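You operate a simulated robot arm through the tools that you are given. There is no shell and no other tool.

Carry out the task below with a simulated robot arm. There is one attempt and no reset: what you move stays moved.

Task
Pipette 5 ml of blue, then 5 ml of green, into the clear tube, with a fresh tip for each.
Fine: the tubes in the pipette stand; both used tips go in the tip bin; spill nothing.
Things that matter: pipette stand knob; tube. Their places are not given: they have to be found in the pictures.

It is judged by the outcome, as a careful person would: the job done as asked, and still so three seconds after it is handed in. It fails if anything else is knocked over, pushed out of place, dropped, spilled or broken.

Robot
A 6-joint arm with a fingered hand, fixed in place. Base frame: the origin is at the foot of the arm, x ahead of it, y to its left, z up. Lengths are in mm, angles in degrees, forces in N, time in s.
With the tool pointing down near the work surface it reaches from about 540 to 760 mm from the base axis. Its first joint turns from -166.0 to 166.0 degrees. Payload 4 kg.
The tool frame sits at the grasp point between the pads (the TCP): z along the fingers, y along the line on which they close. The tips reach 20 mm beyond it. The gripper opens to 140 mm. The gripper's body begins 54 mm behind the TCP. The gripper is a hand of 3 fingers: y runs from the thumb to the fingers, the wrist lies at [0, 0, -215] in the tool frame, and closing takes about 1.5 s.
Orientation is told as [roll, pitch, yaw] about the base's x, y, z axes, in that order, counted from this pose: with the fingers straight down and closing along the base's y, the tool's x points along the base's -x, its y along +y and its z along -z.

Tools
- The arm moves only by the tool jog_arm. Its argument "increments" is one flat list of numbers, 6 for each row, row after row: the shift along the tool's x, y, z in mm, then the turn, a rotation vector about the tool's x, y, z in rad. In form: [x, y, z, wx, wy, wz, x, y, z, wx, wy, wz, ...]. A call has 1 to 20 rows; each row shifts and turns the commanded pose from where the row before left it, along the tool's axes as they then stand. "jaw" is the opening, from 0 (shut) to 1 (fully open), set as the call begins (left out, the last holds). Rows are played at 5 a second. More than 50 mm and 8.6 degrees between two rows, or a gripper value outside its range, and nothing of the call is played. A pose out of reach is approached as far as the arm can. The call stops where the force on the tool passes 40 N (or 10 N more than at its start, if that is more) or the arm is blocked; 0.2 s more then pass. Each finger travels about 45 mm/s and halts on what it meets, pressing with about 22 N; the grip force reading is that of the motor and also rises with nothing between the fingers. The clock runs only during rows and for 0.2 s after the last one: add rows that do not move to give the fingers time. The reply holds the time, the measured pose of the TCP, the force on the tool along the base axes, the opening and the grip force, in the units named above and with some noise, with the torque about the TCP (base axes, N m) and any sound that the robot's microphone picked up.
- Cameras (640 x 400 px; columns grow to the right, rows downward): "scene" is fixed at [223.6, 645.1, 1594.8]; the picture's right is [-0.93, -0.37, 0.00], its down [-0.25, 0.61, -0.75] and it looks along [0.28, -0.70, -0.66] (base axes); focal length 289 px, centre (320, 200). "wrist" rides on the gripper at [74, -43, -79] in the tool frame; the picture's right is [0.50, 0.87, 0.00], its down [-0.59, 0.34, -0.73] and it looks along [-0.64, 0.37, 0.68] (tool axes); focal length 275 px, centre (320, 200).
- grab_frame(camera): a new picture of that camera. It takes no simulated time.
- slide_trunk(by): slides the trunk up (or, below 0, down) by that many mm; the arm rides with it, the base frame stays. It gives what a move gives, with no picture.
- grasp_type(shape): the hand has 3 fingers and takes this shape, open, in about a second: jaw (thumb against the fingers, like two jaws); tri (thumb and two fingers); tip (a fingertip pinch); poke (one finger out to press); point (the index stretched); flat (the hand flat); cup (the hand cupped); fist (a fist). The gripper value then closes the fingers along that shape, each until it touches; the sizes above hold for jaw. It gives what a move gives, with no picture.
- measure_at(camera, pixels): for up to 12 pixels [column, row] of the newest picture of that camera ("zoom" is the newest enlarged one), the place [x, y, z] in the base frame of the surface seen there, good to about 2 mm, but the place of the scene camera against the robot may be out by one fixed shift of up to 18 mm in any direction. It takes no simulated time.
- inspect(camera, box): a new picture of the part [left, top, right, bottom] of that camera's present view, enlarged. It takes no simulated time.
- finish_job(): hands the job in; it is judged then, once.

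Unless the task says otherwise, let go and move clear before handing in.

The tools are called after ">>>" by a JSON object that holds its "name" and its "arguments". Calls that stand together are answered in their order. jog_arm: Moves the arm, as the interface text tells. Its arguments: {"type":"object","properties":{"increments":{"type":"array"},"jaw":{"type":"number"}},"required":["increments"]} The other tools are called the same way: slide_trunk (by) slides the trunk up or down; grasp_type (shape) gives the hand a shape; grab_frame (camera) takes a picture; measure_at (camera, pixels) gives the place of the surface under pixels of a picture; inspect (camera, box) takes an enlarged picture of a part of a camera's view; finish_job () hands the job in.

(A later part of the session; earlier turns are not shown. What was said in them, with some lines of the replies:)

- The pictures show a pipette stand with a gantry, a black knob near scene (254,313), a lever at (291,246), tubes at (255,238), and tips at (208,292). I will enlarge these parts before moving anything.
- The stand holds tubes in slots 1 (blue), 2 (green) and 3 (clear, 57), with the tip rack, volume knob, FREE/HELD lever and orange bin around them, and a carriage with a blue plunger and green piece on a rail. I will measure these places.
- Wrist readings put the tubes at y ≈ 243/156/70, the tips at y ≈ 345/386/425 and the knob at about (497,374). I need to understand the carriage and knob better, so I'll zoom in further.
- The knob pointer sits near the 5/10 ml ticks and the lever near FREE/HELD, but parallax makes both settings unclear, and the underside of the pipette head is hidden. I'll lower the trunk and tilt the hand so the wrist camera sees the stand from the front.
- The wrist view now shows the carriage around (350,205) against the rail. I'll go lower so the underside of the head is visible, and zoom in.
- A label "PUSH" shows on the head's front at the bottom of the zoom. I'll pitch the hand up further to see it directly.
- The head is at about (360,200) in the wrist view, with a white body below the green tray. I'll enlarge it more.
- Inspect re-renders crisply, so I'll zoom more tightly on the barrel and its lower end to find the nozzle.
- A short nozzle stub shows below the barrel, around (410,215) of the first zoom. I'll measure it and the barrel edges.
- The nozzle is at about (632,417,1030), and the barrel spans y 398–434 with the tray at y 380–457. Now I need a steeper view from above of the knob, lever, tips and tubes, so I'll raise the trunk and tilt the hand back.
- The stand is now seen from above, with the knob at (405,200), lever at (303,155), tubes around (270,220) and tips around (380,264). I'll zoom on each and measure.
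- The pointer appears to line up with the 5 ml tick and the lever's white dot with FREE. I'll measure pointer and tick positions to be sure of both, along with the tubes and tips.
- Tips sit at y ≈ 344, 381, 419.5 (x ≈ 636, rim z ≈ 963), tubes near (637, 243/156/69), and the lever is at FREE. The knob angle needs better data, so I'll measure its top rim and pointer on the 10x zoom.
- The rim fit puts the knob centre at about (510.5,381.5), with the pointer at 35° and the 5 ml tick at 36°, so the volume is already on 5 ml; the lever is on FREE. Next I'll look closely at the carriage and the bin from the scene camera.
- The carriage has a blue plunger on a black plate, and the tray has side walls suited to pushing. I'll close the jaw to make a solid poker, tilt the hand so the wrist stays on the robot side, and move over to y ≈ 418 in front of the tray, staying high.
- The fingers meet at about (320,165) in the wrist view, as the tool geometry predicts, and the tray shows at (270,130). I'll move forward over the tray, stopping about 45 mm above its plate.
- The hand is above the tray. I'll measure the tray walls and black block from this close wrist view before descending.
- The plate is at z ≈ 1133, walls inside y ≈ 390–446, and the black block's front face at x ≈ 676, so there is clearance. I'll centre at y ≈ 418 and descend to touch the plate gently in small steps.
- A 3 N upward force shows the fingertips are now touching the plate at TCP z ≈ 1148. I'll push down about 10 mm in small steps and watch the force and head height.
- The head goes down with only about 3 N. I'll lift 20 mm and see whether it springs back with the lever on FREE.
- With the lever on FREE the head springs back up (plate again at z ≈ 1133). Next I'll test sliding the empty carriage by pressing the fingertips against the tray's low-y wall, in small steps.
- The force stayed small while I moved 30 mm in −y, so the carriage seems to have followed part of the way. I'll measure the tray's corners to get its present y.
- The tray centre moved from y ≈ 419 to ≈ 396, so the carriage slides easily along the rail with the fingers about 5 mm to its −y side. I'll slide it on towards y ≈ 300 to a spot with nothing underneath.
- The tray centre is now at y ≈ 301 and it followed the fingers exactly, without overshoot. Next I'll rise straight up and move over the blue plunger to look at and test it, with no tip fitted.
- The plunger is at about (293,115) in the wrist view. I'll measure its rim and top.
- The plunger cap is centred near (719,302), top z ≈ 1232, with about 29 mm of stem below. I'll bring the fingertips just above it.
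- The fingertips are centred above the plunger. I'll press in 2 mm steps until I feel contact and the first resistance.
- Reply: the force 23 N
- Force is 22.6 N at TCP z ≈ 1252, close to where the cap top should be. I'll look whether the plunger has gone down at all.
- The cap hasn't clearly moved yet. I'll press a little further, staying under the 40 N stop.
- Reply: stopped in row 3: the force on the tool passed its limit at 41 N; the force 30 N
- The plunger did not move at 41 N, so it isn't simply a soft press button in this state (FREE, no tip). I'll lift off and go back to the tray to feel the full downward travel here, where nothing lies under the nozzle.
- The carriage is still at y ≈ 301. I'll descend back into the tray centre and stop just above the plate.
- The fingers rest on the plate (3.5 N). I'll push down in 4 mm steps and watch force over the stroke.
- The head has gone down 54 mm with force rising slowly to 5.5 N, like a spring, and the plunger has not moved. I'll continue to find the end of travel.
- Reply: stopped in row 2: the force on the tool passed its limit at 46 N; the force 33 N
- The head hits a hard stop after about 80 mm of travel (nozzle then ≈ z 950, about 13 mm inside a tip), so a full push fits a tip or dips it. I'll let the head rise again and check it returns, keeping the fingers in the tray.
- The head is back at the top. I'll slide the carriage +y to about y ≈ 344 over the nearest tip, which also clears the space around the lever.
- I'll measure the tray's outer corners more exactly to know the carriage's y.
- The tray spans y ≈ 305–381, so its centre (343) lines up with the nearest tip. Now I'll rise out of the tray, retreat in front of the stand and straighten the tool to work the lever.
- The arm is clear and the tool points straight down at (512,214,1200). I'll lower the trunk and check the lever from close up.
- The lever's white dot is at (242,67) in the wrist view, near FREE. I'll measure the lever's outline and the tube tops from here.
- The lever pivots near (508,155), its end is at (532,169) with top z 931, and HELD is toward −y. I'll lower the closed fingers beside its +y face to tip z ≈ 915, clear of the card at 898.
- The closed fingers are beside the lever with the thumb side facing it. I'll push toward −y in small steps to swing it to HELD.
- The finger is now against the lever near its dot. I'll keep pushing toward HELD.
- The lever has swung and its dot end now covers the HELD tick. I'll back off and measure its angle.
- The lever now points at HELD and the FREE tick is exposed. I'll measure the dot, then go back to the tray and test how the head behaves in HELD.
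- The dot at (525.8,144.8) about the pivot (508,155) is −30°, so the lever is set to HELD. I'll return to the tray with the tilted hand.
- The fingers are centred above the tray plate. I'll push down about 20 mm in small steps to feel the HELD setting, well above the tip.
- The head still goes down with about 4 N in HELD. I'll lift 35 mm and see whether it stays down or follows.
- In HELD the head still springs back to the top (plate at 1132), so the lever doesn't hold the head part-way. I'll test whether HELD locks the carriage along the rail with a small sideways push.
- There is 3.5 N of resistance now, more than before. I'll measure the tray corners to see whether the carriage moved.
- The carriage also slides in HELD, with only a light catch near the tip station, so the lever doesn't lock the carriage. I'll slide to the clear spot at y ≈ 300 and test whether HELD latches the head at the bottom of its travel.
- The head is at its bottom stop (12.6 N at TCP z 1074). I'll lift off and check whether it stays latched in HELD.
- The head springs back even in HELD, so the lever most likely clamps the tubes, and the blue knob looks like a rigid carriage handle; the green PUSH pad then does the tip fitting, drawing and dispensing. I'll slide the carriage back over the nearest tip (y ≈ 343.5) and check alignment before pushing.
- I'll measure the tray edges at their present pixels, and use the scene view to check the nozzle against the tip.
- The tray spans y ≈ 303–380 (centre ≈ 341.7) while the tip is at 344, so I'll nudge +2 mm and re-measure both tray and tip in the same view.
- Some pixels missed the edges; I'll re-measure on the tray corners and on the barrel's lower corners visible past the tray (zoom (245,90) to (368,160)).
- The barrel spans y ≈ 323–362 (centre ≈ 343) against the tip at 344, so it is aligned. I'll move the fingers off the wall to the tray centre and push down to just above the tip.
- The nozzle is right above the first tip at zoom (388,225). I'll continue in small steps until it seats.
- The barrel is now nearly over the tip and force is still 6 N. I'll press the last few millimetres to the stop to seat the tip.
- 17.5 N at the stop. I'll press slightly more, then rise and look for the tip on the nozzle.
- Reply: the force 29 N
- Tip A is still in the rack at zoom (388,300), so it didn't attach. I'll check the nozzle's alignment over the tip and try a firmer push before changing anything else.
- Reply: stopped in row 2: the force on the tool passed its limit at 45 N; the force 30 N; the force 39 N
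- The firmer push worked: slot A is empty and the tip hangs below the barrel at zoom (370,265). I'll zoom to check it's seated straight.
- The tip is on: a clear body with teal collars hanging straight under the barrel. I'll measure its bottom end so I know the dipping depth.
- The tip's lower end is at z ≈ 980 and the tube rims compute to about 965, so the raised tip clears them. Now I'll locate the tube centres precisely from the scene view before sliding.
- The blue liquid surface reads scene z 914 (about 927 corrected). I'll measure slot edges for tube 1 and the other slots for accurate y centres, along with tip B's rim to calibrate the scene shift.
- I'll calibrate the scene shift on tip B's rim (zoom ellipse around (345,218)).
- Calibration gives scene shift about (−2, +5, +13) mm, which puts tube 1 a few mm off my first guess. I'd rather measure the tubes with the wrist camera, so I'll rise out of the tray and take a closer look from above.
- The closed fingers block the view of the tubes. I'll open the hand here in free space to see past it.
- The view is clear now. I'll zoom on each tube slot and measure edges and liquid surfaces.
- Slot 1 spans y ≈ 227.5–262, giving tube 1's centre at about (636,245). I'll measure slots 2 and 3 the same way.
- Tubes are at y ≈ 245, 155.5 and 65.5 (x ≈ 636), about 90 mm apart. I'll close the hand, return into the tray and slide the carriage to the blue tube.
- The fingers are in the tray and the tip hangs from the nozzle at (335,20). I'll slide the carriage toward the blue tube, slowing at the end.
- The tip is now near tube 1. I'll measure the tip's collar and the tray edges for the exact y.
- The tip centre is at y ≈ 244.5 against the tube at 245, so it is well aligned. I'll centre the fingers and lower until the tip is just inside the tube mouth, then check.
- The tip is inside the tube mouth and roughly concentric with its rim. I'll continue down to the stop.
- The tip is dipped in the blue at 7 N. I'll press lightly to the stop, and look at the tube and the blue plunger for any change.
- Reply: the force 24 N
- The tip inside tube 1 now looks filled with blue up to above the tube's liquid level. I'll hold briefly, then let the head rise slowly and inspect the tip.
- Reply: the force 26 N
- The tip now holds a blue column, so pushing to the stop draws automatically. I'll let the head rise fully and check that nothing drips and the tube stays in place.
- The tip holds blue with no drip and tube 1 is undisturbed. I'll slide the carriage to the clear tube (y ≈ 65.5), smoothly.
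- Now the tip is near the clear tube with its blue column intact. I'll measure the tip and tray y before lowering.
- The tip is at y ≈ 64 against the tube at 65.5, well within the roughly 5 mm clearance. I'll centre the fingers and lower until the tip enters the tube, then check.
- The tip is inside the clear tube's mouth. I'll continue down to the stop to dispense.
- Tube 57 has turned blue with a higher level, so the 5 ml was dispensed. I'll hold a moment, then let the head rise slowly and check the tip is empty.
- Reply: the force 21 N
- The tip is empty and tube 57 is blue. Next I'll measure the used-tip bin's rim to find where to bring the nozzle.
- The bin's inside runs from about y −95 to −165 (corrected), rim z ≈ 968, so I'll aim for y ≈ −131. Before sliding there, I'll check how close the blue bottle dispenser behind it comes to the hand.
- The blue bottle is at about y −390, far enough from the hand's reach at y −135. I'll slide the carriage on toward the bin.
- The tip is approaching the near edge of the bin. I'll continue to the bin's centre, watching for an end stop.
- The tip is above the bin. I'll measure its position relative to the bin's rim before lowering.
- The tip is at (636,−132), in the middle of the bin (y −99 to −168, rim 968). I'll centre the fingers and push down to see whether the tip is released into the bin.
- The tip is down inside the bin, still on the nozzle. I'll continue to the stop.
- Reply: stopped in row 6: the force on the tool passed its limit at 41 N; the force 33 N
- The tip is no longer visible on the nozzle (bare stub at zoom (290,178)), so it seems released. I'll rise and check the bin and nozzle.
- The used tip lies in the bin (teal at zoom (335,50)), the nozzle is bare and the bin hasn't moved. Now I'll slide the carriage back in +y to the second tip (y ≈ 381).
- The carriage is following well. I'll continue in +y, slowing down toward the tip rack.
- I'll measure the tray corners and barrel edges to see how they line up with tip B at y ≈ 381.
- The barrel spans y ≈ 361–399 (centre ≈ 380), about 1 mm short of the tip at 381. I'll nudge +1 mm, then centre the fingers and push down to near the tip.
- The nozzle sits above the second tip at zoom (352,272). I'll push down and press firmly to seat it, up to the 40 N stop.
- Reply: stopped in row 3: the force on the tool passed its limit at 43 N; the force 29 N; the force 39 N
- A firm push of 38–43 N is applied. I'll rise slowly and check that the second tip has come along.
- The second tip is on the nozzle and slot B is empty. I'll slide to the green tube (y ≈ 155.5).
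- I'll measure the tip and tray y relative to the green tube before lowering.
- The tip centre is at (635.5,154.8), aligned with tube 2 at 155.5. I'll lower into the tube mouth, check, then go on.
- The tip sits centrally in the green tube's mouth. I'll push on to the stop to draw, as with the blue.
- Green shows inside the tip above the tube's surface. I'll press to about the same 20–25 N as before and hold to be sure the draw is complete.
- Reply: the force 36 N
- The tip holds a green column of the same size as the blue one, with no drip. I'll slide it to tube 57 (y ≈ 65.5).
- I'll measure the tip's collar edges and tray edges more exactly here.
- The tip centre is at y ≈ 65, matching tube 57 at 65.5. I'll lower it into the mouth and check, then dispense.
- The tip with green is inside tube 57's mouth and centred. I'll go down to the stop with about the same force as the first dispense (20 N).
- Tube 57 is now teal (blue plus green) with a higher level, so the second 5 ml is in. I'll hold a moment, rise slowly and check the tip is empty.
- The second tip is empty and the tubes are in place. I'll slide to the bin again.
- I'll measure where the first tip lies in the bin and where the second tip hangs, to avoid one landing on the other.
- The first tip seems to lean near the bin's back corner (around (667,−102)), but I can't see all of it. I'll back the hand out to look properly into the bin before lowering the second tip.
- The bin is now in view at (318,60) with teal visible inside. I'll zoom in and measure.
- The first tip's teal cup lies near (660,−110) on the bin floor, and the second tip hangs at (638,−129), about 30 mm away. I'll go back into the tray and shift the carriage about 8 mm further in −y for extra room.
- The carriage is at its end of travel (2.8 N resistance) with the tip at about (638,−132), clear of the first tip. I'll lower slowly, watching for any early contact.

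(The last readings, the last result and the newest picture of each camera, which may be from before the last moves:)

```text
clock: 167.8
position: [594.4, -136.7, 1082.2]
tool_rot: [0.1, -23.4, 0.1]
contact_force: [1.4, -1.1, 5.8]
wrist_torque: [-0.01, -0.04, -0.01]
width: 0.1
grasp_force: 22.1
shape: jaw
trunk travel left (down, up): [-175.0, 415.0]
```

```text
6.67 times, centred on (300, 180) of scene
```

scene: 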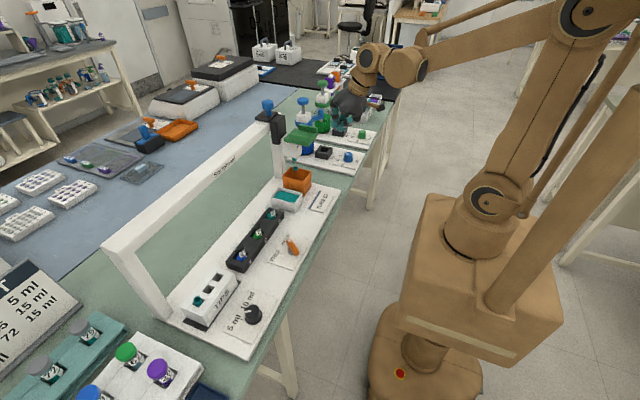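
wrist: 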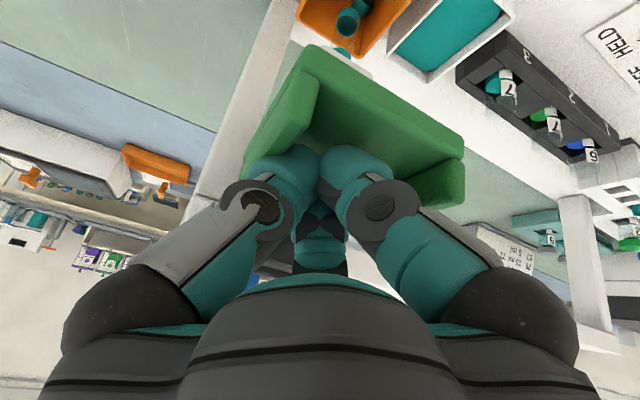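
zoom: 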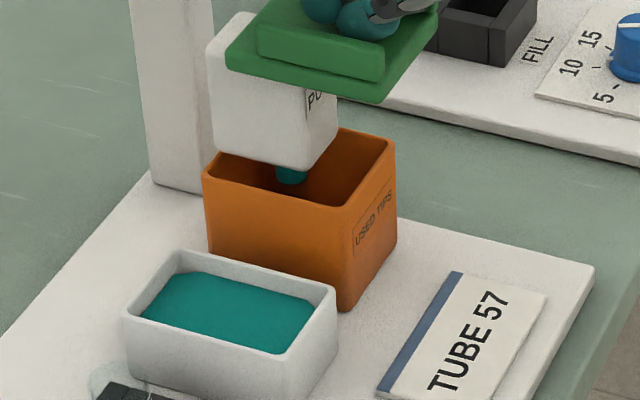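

No early contact (5.8 N, only the spring). I'll press on to the stop as before to release the tip.

>>> {"name": "jog_arm", "arguments": {"increments": [1.16, 0, 2.76, 0, 0, 0, 1.16, 0, 2.76, 0, 0, 0, 0.78, 0, 1.84, 0, 0, 0, 0.39, 0, 0.92, 0, 0, 0, 0, 0, 0, 0, 0, 0]}}

>>> {"name": "inspect", "arguments": {"camera": "scene", "box": [270, 150, 330, 210]}}

```text
clock: 169.0
position: [592.2, -135.7, 1074.7]
tool_rot: [0.2, -23.6, 0.1]
contact_force: [2.8, 0.4, 36.9]
wrist_torque: [-0.07, -0.05, 0.03]
width: 0.2
grasp_force: 22.1
shape: jaw
trunk travel left (down, up): [-175.0, 415.0]
```

```text
6.67 times, centred on (300, 180) of scene
```

zoom: 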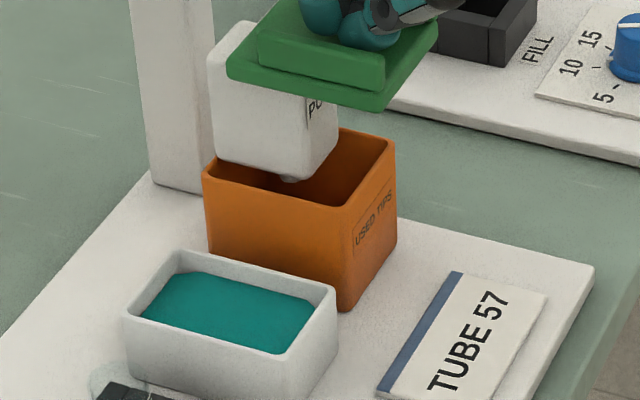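

The tip has left the nozzle (bare stub at zoom (290,178)). I'll let the head rise and check the bin.

>>> {"name": "jog_arm", "arguments": {"increments": [-3.1, 0, -7.38, 0, 0, 0, -6.2, 0, -14.76, 0, 0, 0, -6.2, 0, -14.76, 0, 0, 0, -6.2, 0, -14.76, 0, 0, 0, -6.2, 0, -14.76, 0, 0, 0, -6.2, 0, -14.76, 0, 0, 0, 0, 0, 0, 0, 0, 0]}}

>>> {"name": "jog_arm", "arguments": {"increments": [-13, 0, -31, 0, 0, 0, 35.4, -9, -12, 0, 0, 0, 35.4, -9, -12, 0, 0, 0, 35.4, -9, -12, 0, 0, 0]}}

>>> {"name": "grab_frame", "arguments": {"camera": "wrist"}}

>>> {"name": "inspect", "arguments": {"camera": "wrist", "box": [260, 0, 380, 130]}}

>>> {"name": "grab_frame", "arguments": {"camera": "scene"}}

```text
clock: 170.6
position: [594.4, -137.4, 1162.4]
tool_rot: [0.1, -23.4, 0.1]
contact_force: [-0.5, 0.1, -0.5]
wrist_torque: [0.02, 0.0, 0.01]
width: 0.0
grasp_force: 22.4
shape: jaw
trunk travel left (down, up): [-175.0, 415.0]
```

```text
clock: 171.6
position: [479.8, -163.1, 1188.2]
tool_rot: [0.1, -23.4, 0.1]
contact_force: [-0.5, 0.1, -0.2]
wrist_torque: [0.02, -0.05, -0.01]
width: 0.0
grasp_force: 22.2
shape: jaw
trunk travel left (down, up): [-175.0, 415.0]
```

```text
taken
```

wrist: 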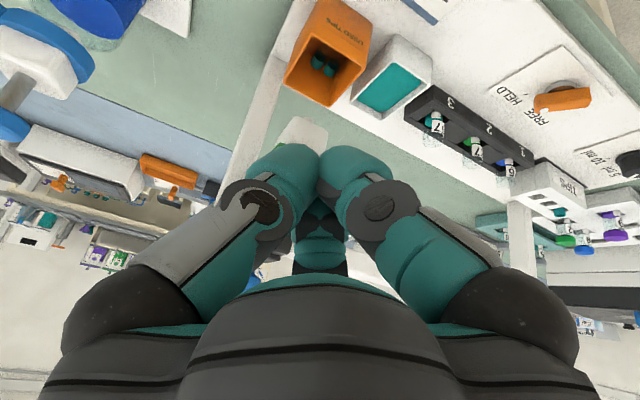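

```text
3.08 times, centred on (320, 65) of wrist
```

zoom: 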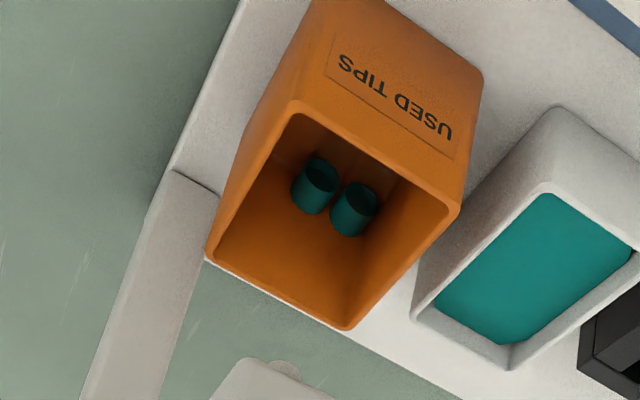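

```text
taken
```

scene: 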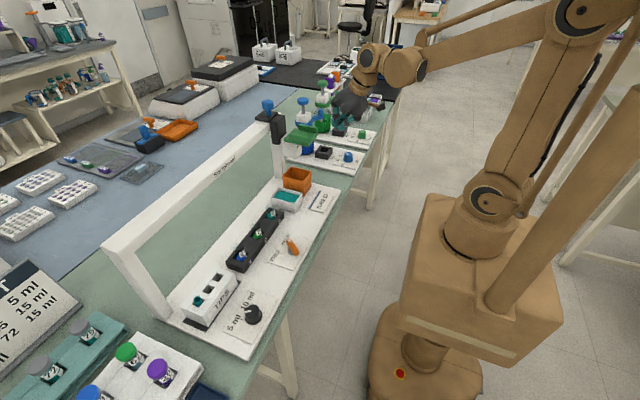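

Both used tips are in the bin, and the nozzle is bare. I turned the lever to HELD while working out the stand, so I'll put it back to FREE as found; first I'll straighten the tool and move in front of the lever's −y side, staying high.

>>> {"name": "jog_arm", "arguments": {"increments": [0, 0, 0, 0, 0.1361, 0, 0, 0, 0, 0, 0.1361, 0, 0, 0, 0, 0, 0.1361, 0, 0, 43, 0, 0, 0, 0, 0, 43, 0, 0, 0, 0, 0, 43, 0, 0, 0, 0, 0, 43, 0, 0, 0, 0, -16, 43, 0, 0, 0, 0, -16, 40, 0, 0, 0, 0, -16, 0, 0, 0, 0, 0]}}

>>> {"name": "slide_trunk", "arguments": {"by": -152}}

>>> {"name": "grab_frame", "arguments": {"camera": "wrist"}}

>>> {"name": "inspect", "arguments": {"camera": "scene", "box": [200, 150, 360, 280]}}

```text
clock: 173.8
position: [528.5, 90.7, 1186.9]
tool_rot: [0.2, 0.1, 0.2]
contact_force: [1.1, 0.0, 0.7]
wrist_torque: [0.01, 0.02, -0.04]
width: 0.2
grasp_force: 21.8
shape: jaw
trunk travel left (down, up): [-175.0, 415.0]
```

```text
clock: 175.6
position: [528.3, 89.9, 1033.9]
tool_rot: [0.1, -0.1, 0.2]
contact_force: [0.8, -0.3, -0.1]
wrist_torque: [0.02, 0.01, -0.02]
width: 0.0
grasp_force: 22.1
shape: jaw
trunk travel left (down, up): [-23.0, 567.0]
```

```text
taken
```

wrist: 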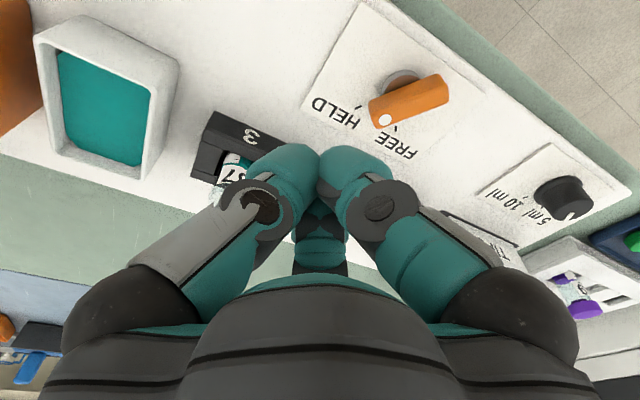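

```text
3.08 times, centred on (280, 215) of scene
```

zoom: 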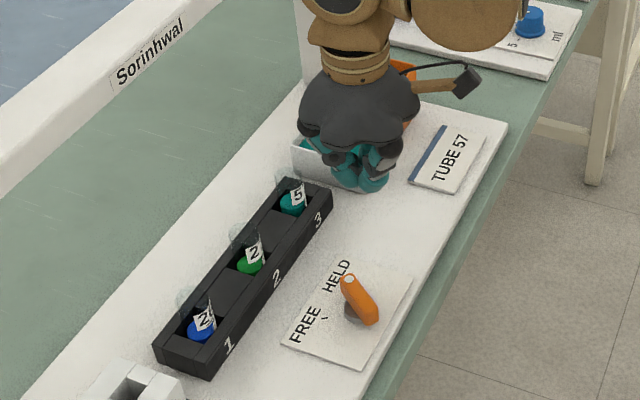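

The fingers are well clear of the teal box and the tubes. I'll lower beside the lever's −y face to the same height as before.

>>> {"name": "jog_arm", "arguments": {"increments": [0, 1, 33, 0, 0, 0, 0, 1, 33, 0, 0, 0, 0, 1, 31, 0, 0, 0]}}

>>> {"name": "grab_frame", "arguments": {"camera": "wrist"}}

>>> {"name": "inspect", "arguments": {"camera": "scene", "box": [220, 160, 340, 260]}}

```text
clock: 176.4
position: [528.4, 93.2, 936.3]
tool_rot: [0.0, 0.1, 0.1]
contact_force: [0.9, -0.2, 0.2]
wrist_torque: [0.0, -0.01, -0.01]
width: 0.1
grasp_force: 22.6
shape: jaw
trunk travel left (down, up): [-23.0, 567.0]
```

```text
taken
```

wrist: 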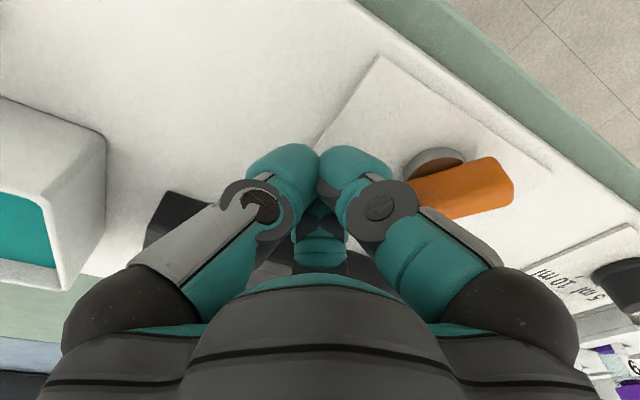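

```text
4.00 times, centred on (280, 210) of scene
```

zoom: 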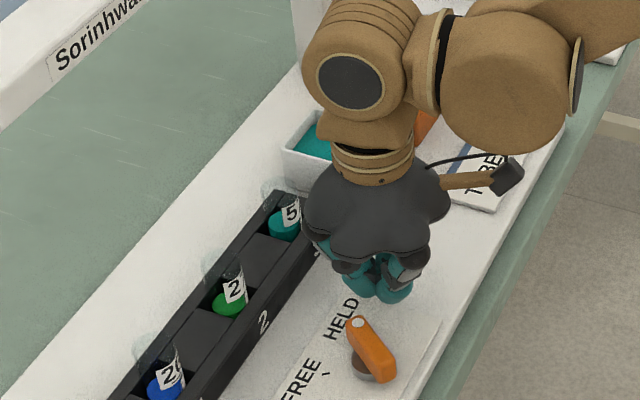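

I'll push in +y in small steps to swing the lever back to FREE.

>>> {"name": "jog_arm", "arguments": {"increments": [0, 4, 0, 0, 0, 0, 0, 4, 0, 0, 0, 0, 0, 4, 0, 0, 0, 0, 0, 4, 0, 0, 0, 0, 0, 4, 0, 0, 0, 0, 0, 4, 0, 0, 0, 0]}}

>>> {"name": "inspect", "arguments": {"camera": "scene", "box": [240, 190, 340, 270]}}

>>> {"name": "jog_arm", "arguments": {"increments": [0, 4, 0, 0, 0, 0, 0, 4, 0, 0, 0, 0, 0, 4, 0, 0, 0, 0, 0, 2, 0, 0, 0, 0]}}

>>> {"name": "inspect", "arguments": {"camera": "scene", "box": [240, 190, 340, 270]}}

```text
clock: 177.8
position: [529.0, 116.7, 936.9]
tool_rot: [0.2, 0.0, 0.2]
contact_force: [0.0, 0.3, 0.2]
wrist_torque: [-0.04, 0.03, -0.01]
width: 0.0
grasp_force: 21.7
shape: jaw
trunk travel left (down, up): [-23.0, 567.0]
```

```text
5.00 times, centred on (290, 230) of scene
```

zoom: 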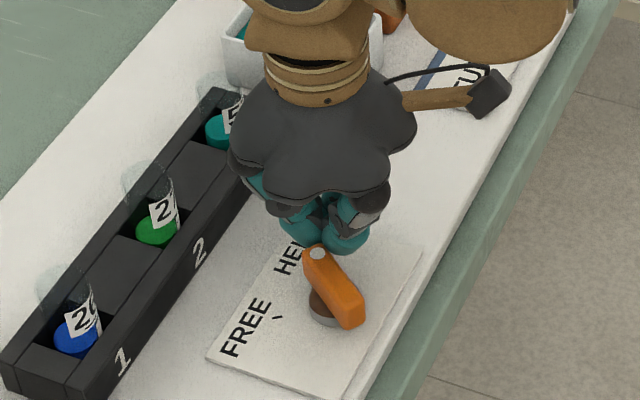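

```text
clock: 178.8
position: [531.8, 129.6, 936.3]
tool_rot: [0.0, 0.0, 0.0]
contact_force: [26.9, -20.1, 8.9]
wrist_torque: [-0.08, -0.22, -0.26]
width: 0.0
grasp_force: 22.1
shape: jaw
trunk travel left (down, up): [-23.0, 567.0]
```

```text
5.00 times, centred on (290, 230) of scene
```

zoom: 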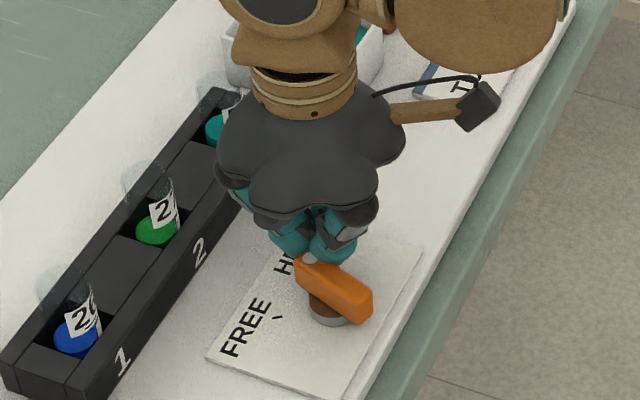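

The force jumped to 27 N sideways: two fingers are wedging the lever's end instead of pushing its side. I'll back off right away and look.

>>> {"name": "jog_arm", "arguments": {"increments": [0, -5, 0, 0, 0, 0, 0, -10, 0, 0, 0, 0, 0, -15, 0, 0, 0, 0, 0, 0, -30, 0, 0, 0]}}

>>> {"name": "grab_frame", "arguments": {"camera": "wrist"}}

>>> {"name": "inspect", "arguments": {"camera": "scene", "box": [250, 200, 330, 270]}}

>>> {"name": "measure_at", "arguments": {"camera": "zoom", "pixels": [[205, 120], [330, 250], [270, 180], [120, 215], [200, 280], [60, 330]]}}

```text
clock: 179.8
position: [528.2, 101.6, 967.9]
tool_rot: [0.1, 0.1, 0.0]
contact_force: [2.0, -0.6, 0.3]
wrist_torque: [-0.01, -0.02, 0.01]
width: 0.1
grasp_force: 21.7
shape: jaw
trunk travel left (down, up): [-23.0, 567.0]
```

```text
taken
```

wrist: 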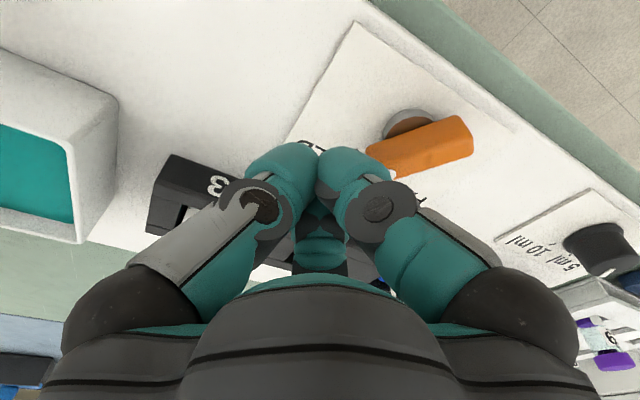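

```text
5.71 times, centred on (290, 235) of scene
```

zoom: 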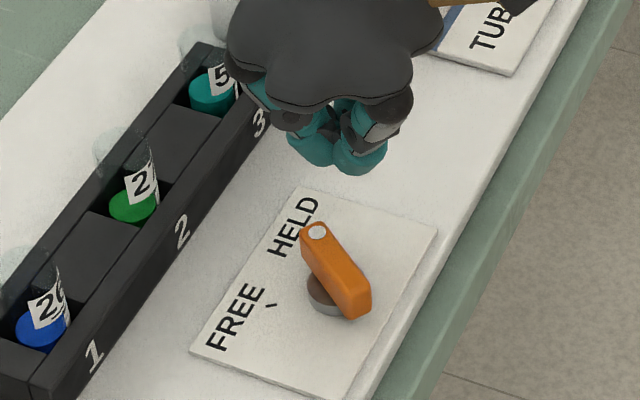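

```text
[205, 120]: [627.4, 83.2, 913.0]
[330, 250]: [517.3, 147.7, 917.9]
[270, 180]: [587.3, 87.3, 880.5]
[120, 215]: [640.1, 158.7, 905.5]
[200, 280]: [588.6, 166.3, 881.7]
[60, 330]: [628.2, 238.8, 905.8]
```

The lever is unharmed and still at HELD. I'll turn the hand 60° about its axis so that a single finger faces +y, then push with that finger.

>>> {"name": "jog_arm", "arguments": {"increments": [0, 0, 0, 0, 0, -0.1309, 0, 0, 0, 0, 0, -0.1309, 0, 0, 0, 0, 0, -0.1309, 0, 0, 0, 0, 0, -0.1309, 0, 0, 0, 0, 0, -0.1309, 0, 0, 0, 0, 0, -0.1309, 0, 0, 0, 0, 0, -0.1309, 0, 0, 0, 0, 0, -0.1309]}}

>>> {"name": "grab_frame", "arguments": {"camera": "wrist"}}

>>> {"name": "inspect", "arguments": {"camera": "scene", "box": [230, 160, 340, 270]}}

```text
clock: 181.6
position: [528.8, 101.2, 969.4]
tool_rot: [0.1, -0.1, 60.1]
contact_force: [0.1, 0.0, 0.2]
wrist_torque: [-0.01, 0.01, -0.02]
width: 0.1
grasp_force: 22.4
shape: jaw
trunk travel left (down, up): [-23.0, 567.0]
```

```text
taken
```

wrist: 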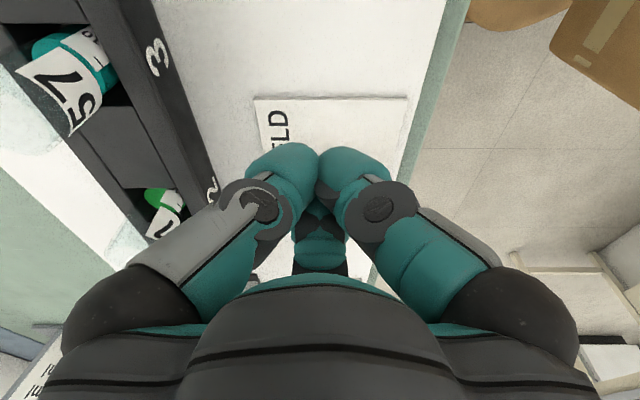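

```text
3.64 times, centred on (285, 215) of scene
```

zoom: 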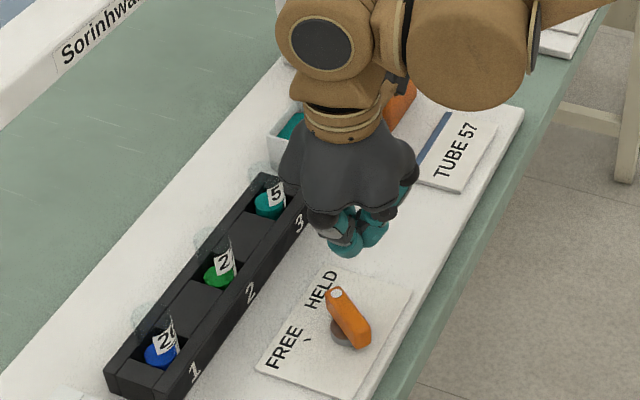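

A single finger now faces +y toward the lever. I'll lower to pushing height and push gently in 3–4 mm steps.

>>> {"name": "jog_arm", "arguments": {"increments": [0, 0, 16, 0, 0, 0, 0, 0, 16, 0, 0, 0, -3.46, 2, 0, 0, 0, 0, -3.46, 2, 0, 0, 0, 0, -3.46, 2, 0, 0, 0, 0, -2.6, 1.5, 0, 0, 0, 0]}}

>>> {"name": "inspect", "arguments": {"camera": "scene", "box": [240, 190, 330, 265]}}

```text
clock: 183.0
position: [527.9, 116.6, 934.4]
tool_rot: [0.1, -0.2, 60.2]
contact_force: [0.9, 0.1, 0.6]
wrist_torque: [0.01, 0.0, 0.04]
width: 0.0
grasp_force: 22.0
shape: jaw
trunk travel left (down, up): [-23.0, 567.0]
```

```text
5.33 times, centred on (285, 228) of scene
```

zoom: 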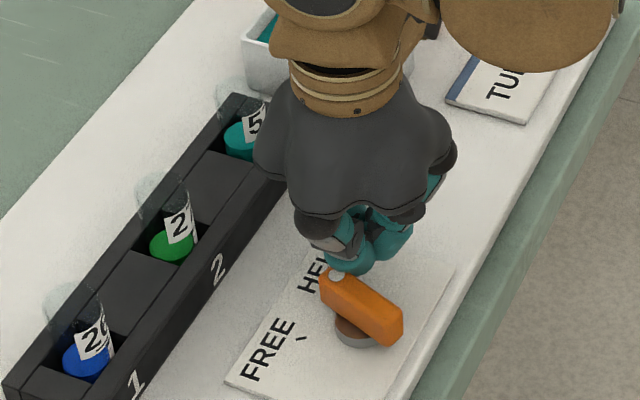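

The lever has begun to rotate, with almost no force. I'll keep going toward FREE.

>>> {"name": "jog_arm", "arguments": {"increments": [-3.46, 2, 0, 0, 0, 0, -3.46, 2, 0, 0, 0, 0, -2.6, 1.5, 0, 0, 0, 0]}}

>>> {"name": "inspect", "arguments": {"camera": "scene", "box": [240, 190, 330, 265]}}

```text
clock: 183.8
position: [527.5, 126.5, 934.7]
tool_rot: [0.1, -0.1, 60.0]
contact_force: [-0.3, -0.5, 1.3]
wrist_torque: [0.03, -0.03, 0.01]
width: 0.0
grasp_force: 22.0
shape: jaw
trunk travel left (down, up): [-23.0, 567.0]
```

```text
5.33 times, centred on (285, 228) of scene
```

zoom: 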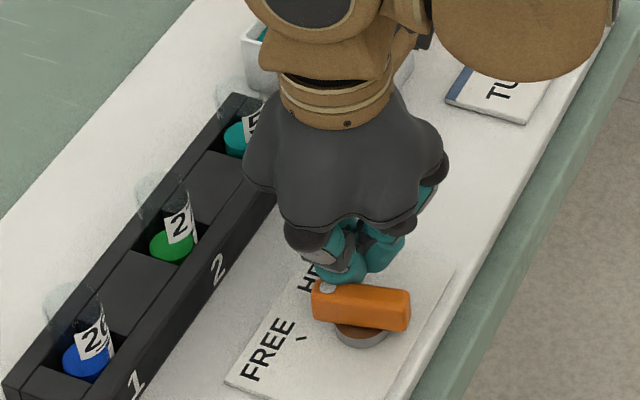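

The lever is past its middle. A few more millimetres should bring it to FREE.

>>> {"name": "jog_arm", "arguments": {"increments": [-2.6, 1.5, 0, 0, 0, 0, -2.6, 1.5, 0, 0, 0, 0]}}

>>> {"name": "inspect", "arguments": {"camera": "scene", "box": [240, 190, 330, 265]}}

>>> {"name": "measure_at", "arguments": {"camera": "zoom", "pixels": [[327, 292], [360, 300], [390, 290], [402, 290]]}}

```text
clock: 184.4
position: [527.9, 132.7, 935.5]
tool_rot: [0.0, -0.1, 60.1]
contact_force: [1.7, -1.1, 1.4]
wrist_torque: [0.0, 0.0, 0.0]
width: 0.0
grasp_force: 21.6
shape: jaw
trunk travel left (down, up): [-23.0, 567.0]
```

```text
5.33 times, centred on (285, 228) of scene
```

zoom: 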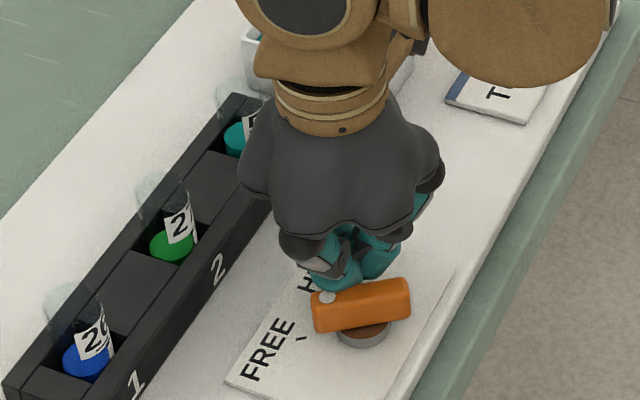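

```text
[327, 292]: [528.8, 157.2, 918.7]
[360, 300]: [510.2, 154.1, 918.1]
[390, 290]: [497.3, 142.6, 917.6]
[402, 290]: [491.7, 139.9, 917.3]
```

By measurement the lever is at roughly 20–25°, still short of FREE (31°). I'll push a further 3 mm.

>>> {"name": "jog_arm", "arguments": {"increments": [-1.3, 0.75, 0, 0, 0, 0, -1.3, 0.75, 0, 0, 0, 0]}}

>>> {"name": "inspect", "arguments": {"camera": "scene", "box": [240, 190, 330, 265]}}

>>> {"name": "measure_at", "arguments": {"camera": "zoom", "pixels": [[330, 300], [360, 300], [390, 290], [402, 285]]}}

```text
clock: 185.0
position: [528.4, 134.2, 935.9]
tool_rot: [0.0, -0.2, 60.0]
contact_force: [2.4, -7.0, 4.0]
wrist_torque: [0.04, -0.03, -0.03]
width: 0.0
grasp_force: 21.9
shape: jaw
trunk travel left (down, up): [-23.0, 567.0]
```

```text
5.33 times, centred on (285, 228) of scene
```

zoom: 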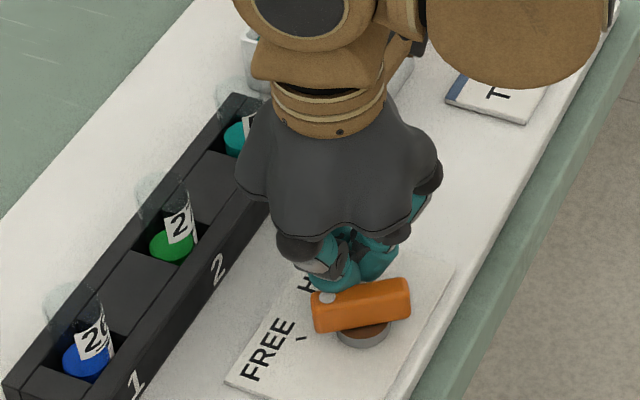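

```text
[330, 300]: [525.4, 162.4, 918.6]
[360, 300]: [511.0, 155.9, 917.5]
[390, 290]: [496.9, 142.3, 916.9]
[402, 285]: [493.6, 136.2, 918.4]
```

A 7 N reaction shows the lever has reached its end stop at FREE. I'll back off, rise and check the lever and the tubes.

>>> {"name": "jog_arm", "arguments": {"increments": [8.66, -5, 0, 0, 0, 0, 12.99, -7.5, 0, 0, 0, 0, 0, 0, -40, 0, 0, 0, 0, 0, -40, 0, 0, 0, 0, 0, -40, 0, 0, 0]}}

>>> {"name": "slide_trunk", "arguments": {"by": 152}}

>>> {"name": "jog_arm", "arguments": {"increments": [0, 0, 0, 0, 0, 0.1309, 0, 0, 0, 0, 0, 0.1309, 0, 0, 0, 0, 0, 0.1309, 0, 0, 0, 0, 0, 0.1309, 0, 0, 0, 0, 0, 0.1309, 0, 0, 0, 0, 0, 0.1309, 0, 0, 0, 0, 0, 0.1309, 0, 0, 0, 0, 0, 0.1309, 40, 0, 0, 0, 0, 0, 40, 0, 0, 0, 0, 0, 40, 0, 0, 0, 0, 0, 30, 0, 0, 0, 0, 0]}}

>>> {"name": "grab_frame", "arguments": {"camera": "scene"}}

>>> {"name": "grab_frame", "arguments": {"camera": "wrist"}}

```text
clock: 186.2
position: [530.4, 110.3, 1058.3]
tool_rot: [0.1, -0.1, 60.0]
contact_force: [-0.8, 0.9, 0.1]
wrist_torque: [0.0, 0.0, 0.02]
width: 0.1
grasp_force: 21.7
shape: jaw
trunk travel left (down, up): [-23.0, 567.0]
```

```text
clock: 187.9
position: [529.8, 110.6, 1209.2]
tool_rot: [0.1, 0.0, 60.0]
contact_force: [-0.1, -0.6, 0.3]
wrist_torque: [-0.02, -0.01, 0.0]
width: 0.0
grasp_force: 22.0
shape: jaw
trunk travel left (down, up): [-175.0, 415.0]
```

```text
clock: 190.6
position: [378.4, 110.1, 1211.0]
tool_rot: [0.1, 0.1, 0.1]
contact_force: [0.1, -0.1, 0.5]
wrist_torque: [-0.02, -0.02, 0.04]
width: 0.0
grasp_force: 22.1
shape: jaw
trunk travel left (down, up): [-175.0, 415.0]
```

```text
taken
```

scene: 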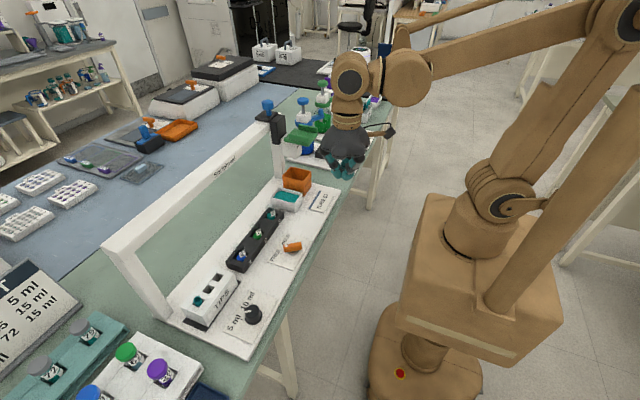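

```text
taken
```

wrist: 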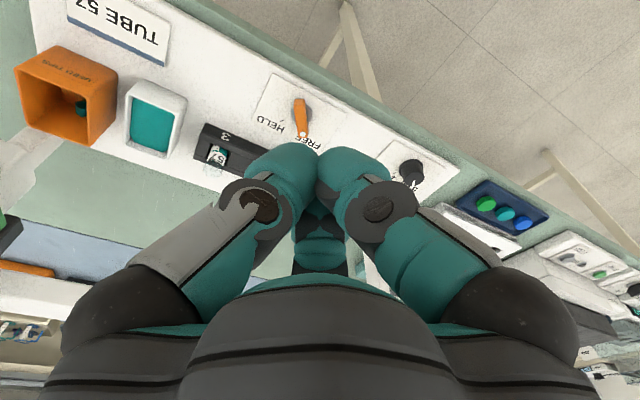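

The arm is clear and the lever is back at FREE. I'll zoom over the stand to check the tubes, the bin, the knob and for any spills.

>>> {"name": "inspect", "arguments": {"camera": "scene", "box": [215, 160, 345, 280]}}

>>> {"name": "inspect", "arguments": {"camera": "scene", "box": [165, 230, 285, 340]}}

>>> {"name": "inspect", "arguments": {"camera": "wrist", "box": [10, 40, 190, 160]}}

>>> {"name": "inspect", "arguments": {"camera": "scene", "box": [225, 195, 295, 265]}}

```text
3.33 times, centred on (280, 220) of scene
```

zoom: 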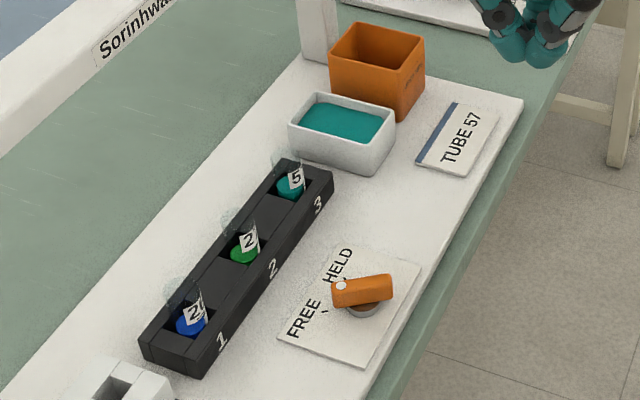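

```text
3.64 times, centred on (225, 285) of scene
```

zoom: 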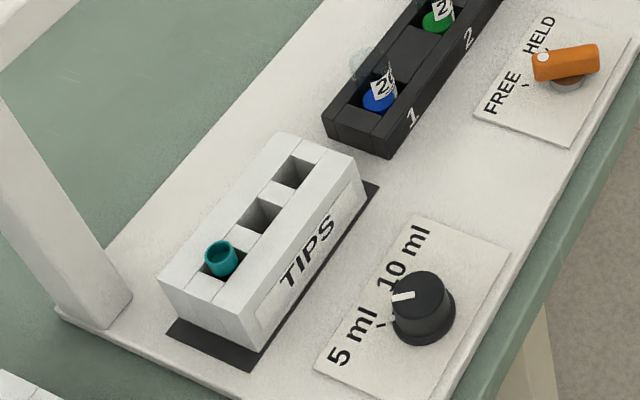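

```text
3.33 times, centred on (100, 100) of wrist
```

zoom: 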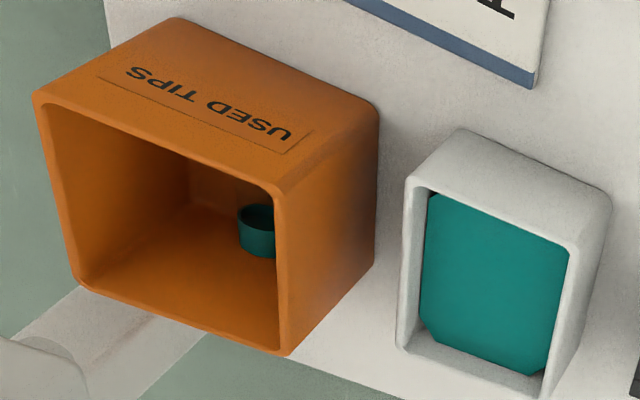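

```text
5.71 times, centred on (260, 230) of scene
```

zoom: 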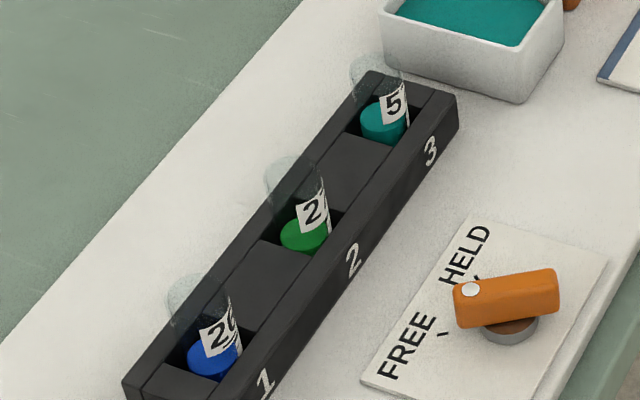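

Everything looks in order: tubes in their slots, knob on 5 ml, lever on FREE, no spills visible. As a last check I'll measure the liquid levels to confirm 5 ml was moved each time.

>>> {"name": "measure_at", "arguments": {"camera": "zoom", "pixels": [[200, 355], [212, 365], [295, 232], [305, 242], [372, 118], [380, 130]]}}

>>> {"name": "jog_arm", "arguments": {"increments": [0, 0, 0, 0, 0, 0, 0, 0, 0, 0, 0, 0, 0, 0, 0, 0, 0, 0, 0, 0, 0, 0, 0, 0, 0, 0, 0, 0, 0, 0, 0, 0, 0, 0, 0, 0, 0, 0, 0, 0, 0, 0, 0, 0, 0, 0, 0, 0], "jaw": 1}}

>>> {"name": "grab_frame", "arguments": {"camera": "wrist"}}

>>> {"name": "inspect", "arguments": {"camera": "wrist", "box": [190, 100, 350, 210]}}

```text
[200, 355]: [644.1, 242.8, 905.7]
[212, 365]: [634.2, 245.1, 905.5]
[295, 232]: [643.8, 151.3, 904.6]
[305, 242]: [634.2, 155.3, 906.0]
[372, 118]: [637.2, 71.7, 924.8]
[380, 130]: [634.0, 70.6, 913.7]
```

```text
clock: 192.3
position: [380.1, 110.7, 1211.2]
tool_rot: [0.0, 0.0, 0.0]
contact_force: [0.2, 0.3, -0.4]
wrist_torque: [0.01, -0.02, 0.02]
width: 140.0
grasp_force: 0.0
shape: jaw
trunk travel left (down, up): [-175.0, 415.0]
```

```text
taken
```

wrist: 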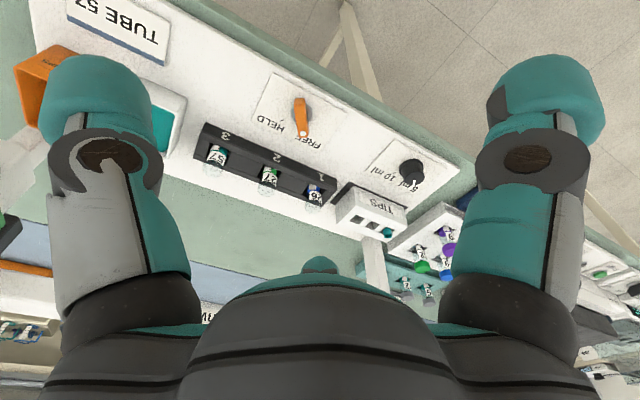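

```text
3.64 times, centred on (270, 155) of wrist
```

zoom: 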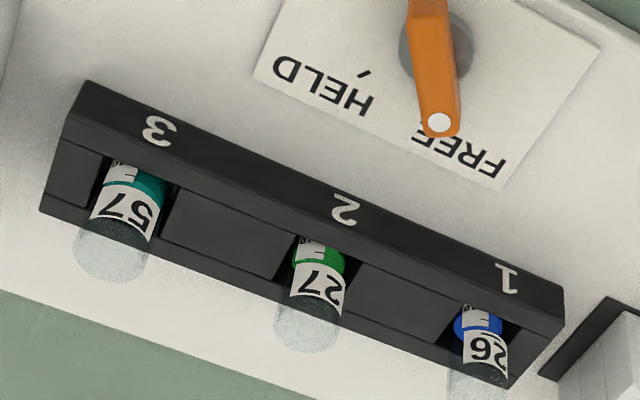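

Blue and green levels each fell by about 9 mm (scene z 914 → 905.5), and tube 57 is up by about twice that and has turned teal, which fits 5 ml + 5 ml. Both used tips are in the bin, the tubes stand in their slots, and the hand is open and clear, so I'll hand in the job.

>>> {"name": "finish_job", "arguments": {}}

```text
The job is handed in.
```

I pipetted 5 ml of blue and then 5 ml of green into the clear tube (57), using a fresh tip for each, and handed the job in.

- **Volumes:** the knob was already on 5 ml, so I left it. The blue and green levels each fell by about 9 mm. Tube 57 rose by about twice that and turned teal, which fits 5 ml + 5 ml.
- **Used tips:** both were seen in the tip bin after the second was dropped. The last unused tip is still in its rack.
- **Tubes and spills:** all three tubes are in their slots, and I saw no spill on the stand or bench.
- **Tip fitting:** the first press did not pick up the first tip, so I pressed again harder.
- **FREE/HELD lever:** I turned it to HELD while working out how the stand works, and put it back to FREE at the end. My first push to return it jammed and reached about 34 N before I backed off. The lever looked unharmed and then moved normally.
- **Other tests:** before starting I also pressed the blue knob on top of the carriage, up to about 41 N. It did not move.
- **Where things are now:** the pipette carriage is at the bin end of its rail, not at its starting place. The hand is open and clear of the stand.
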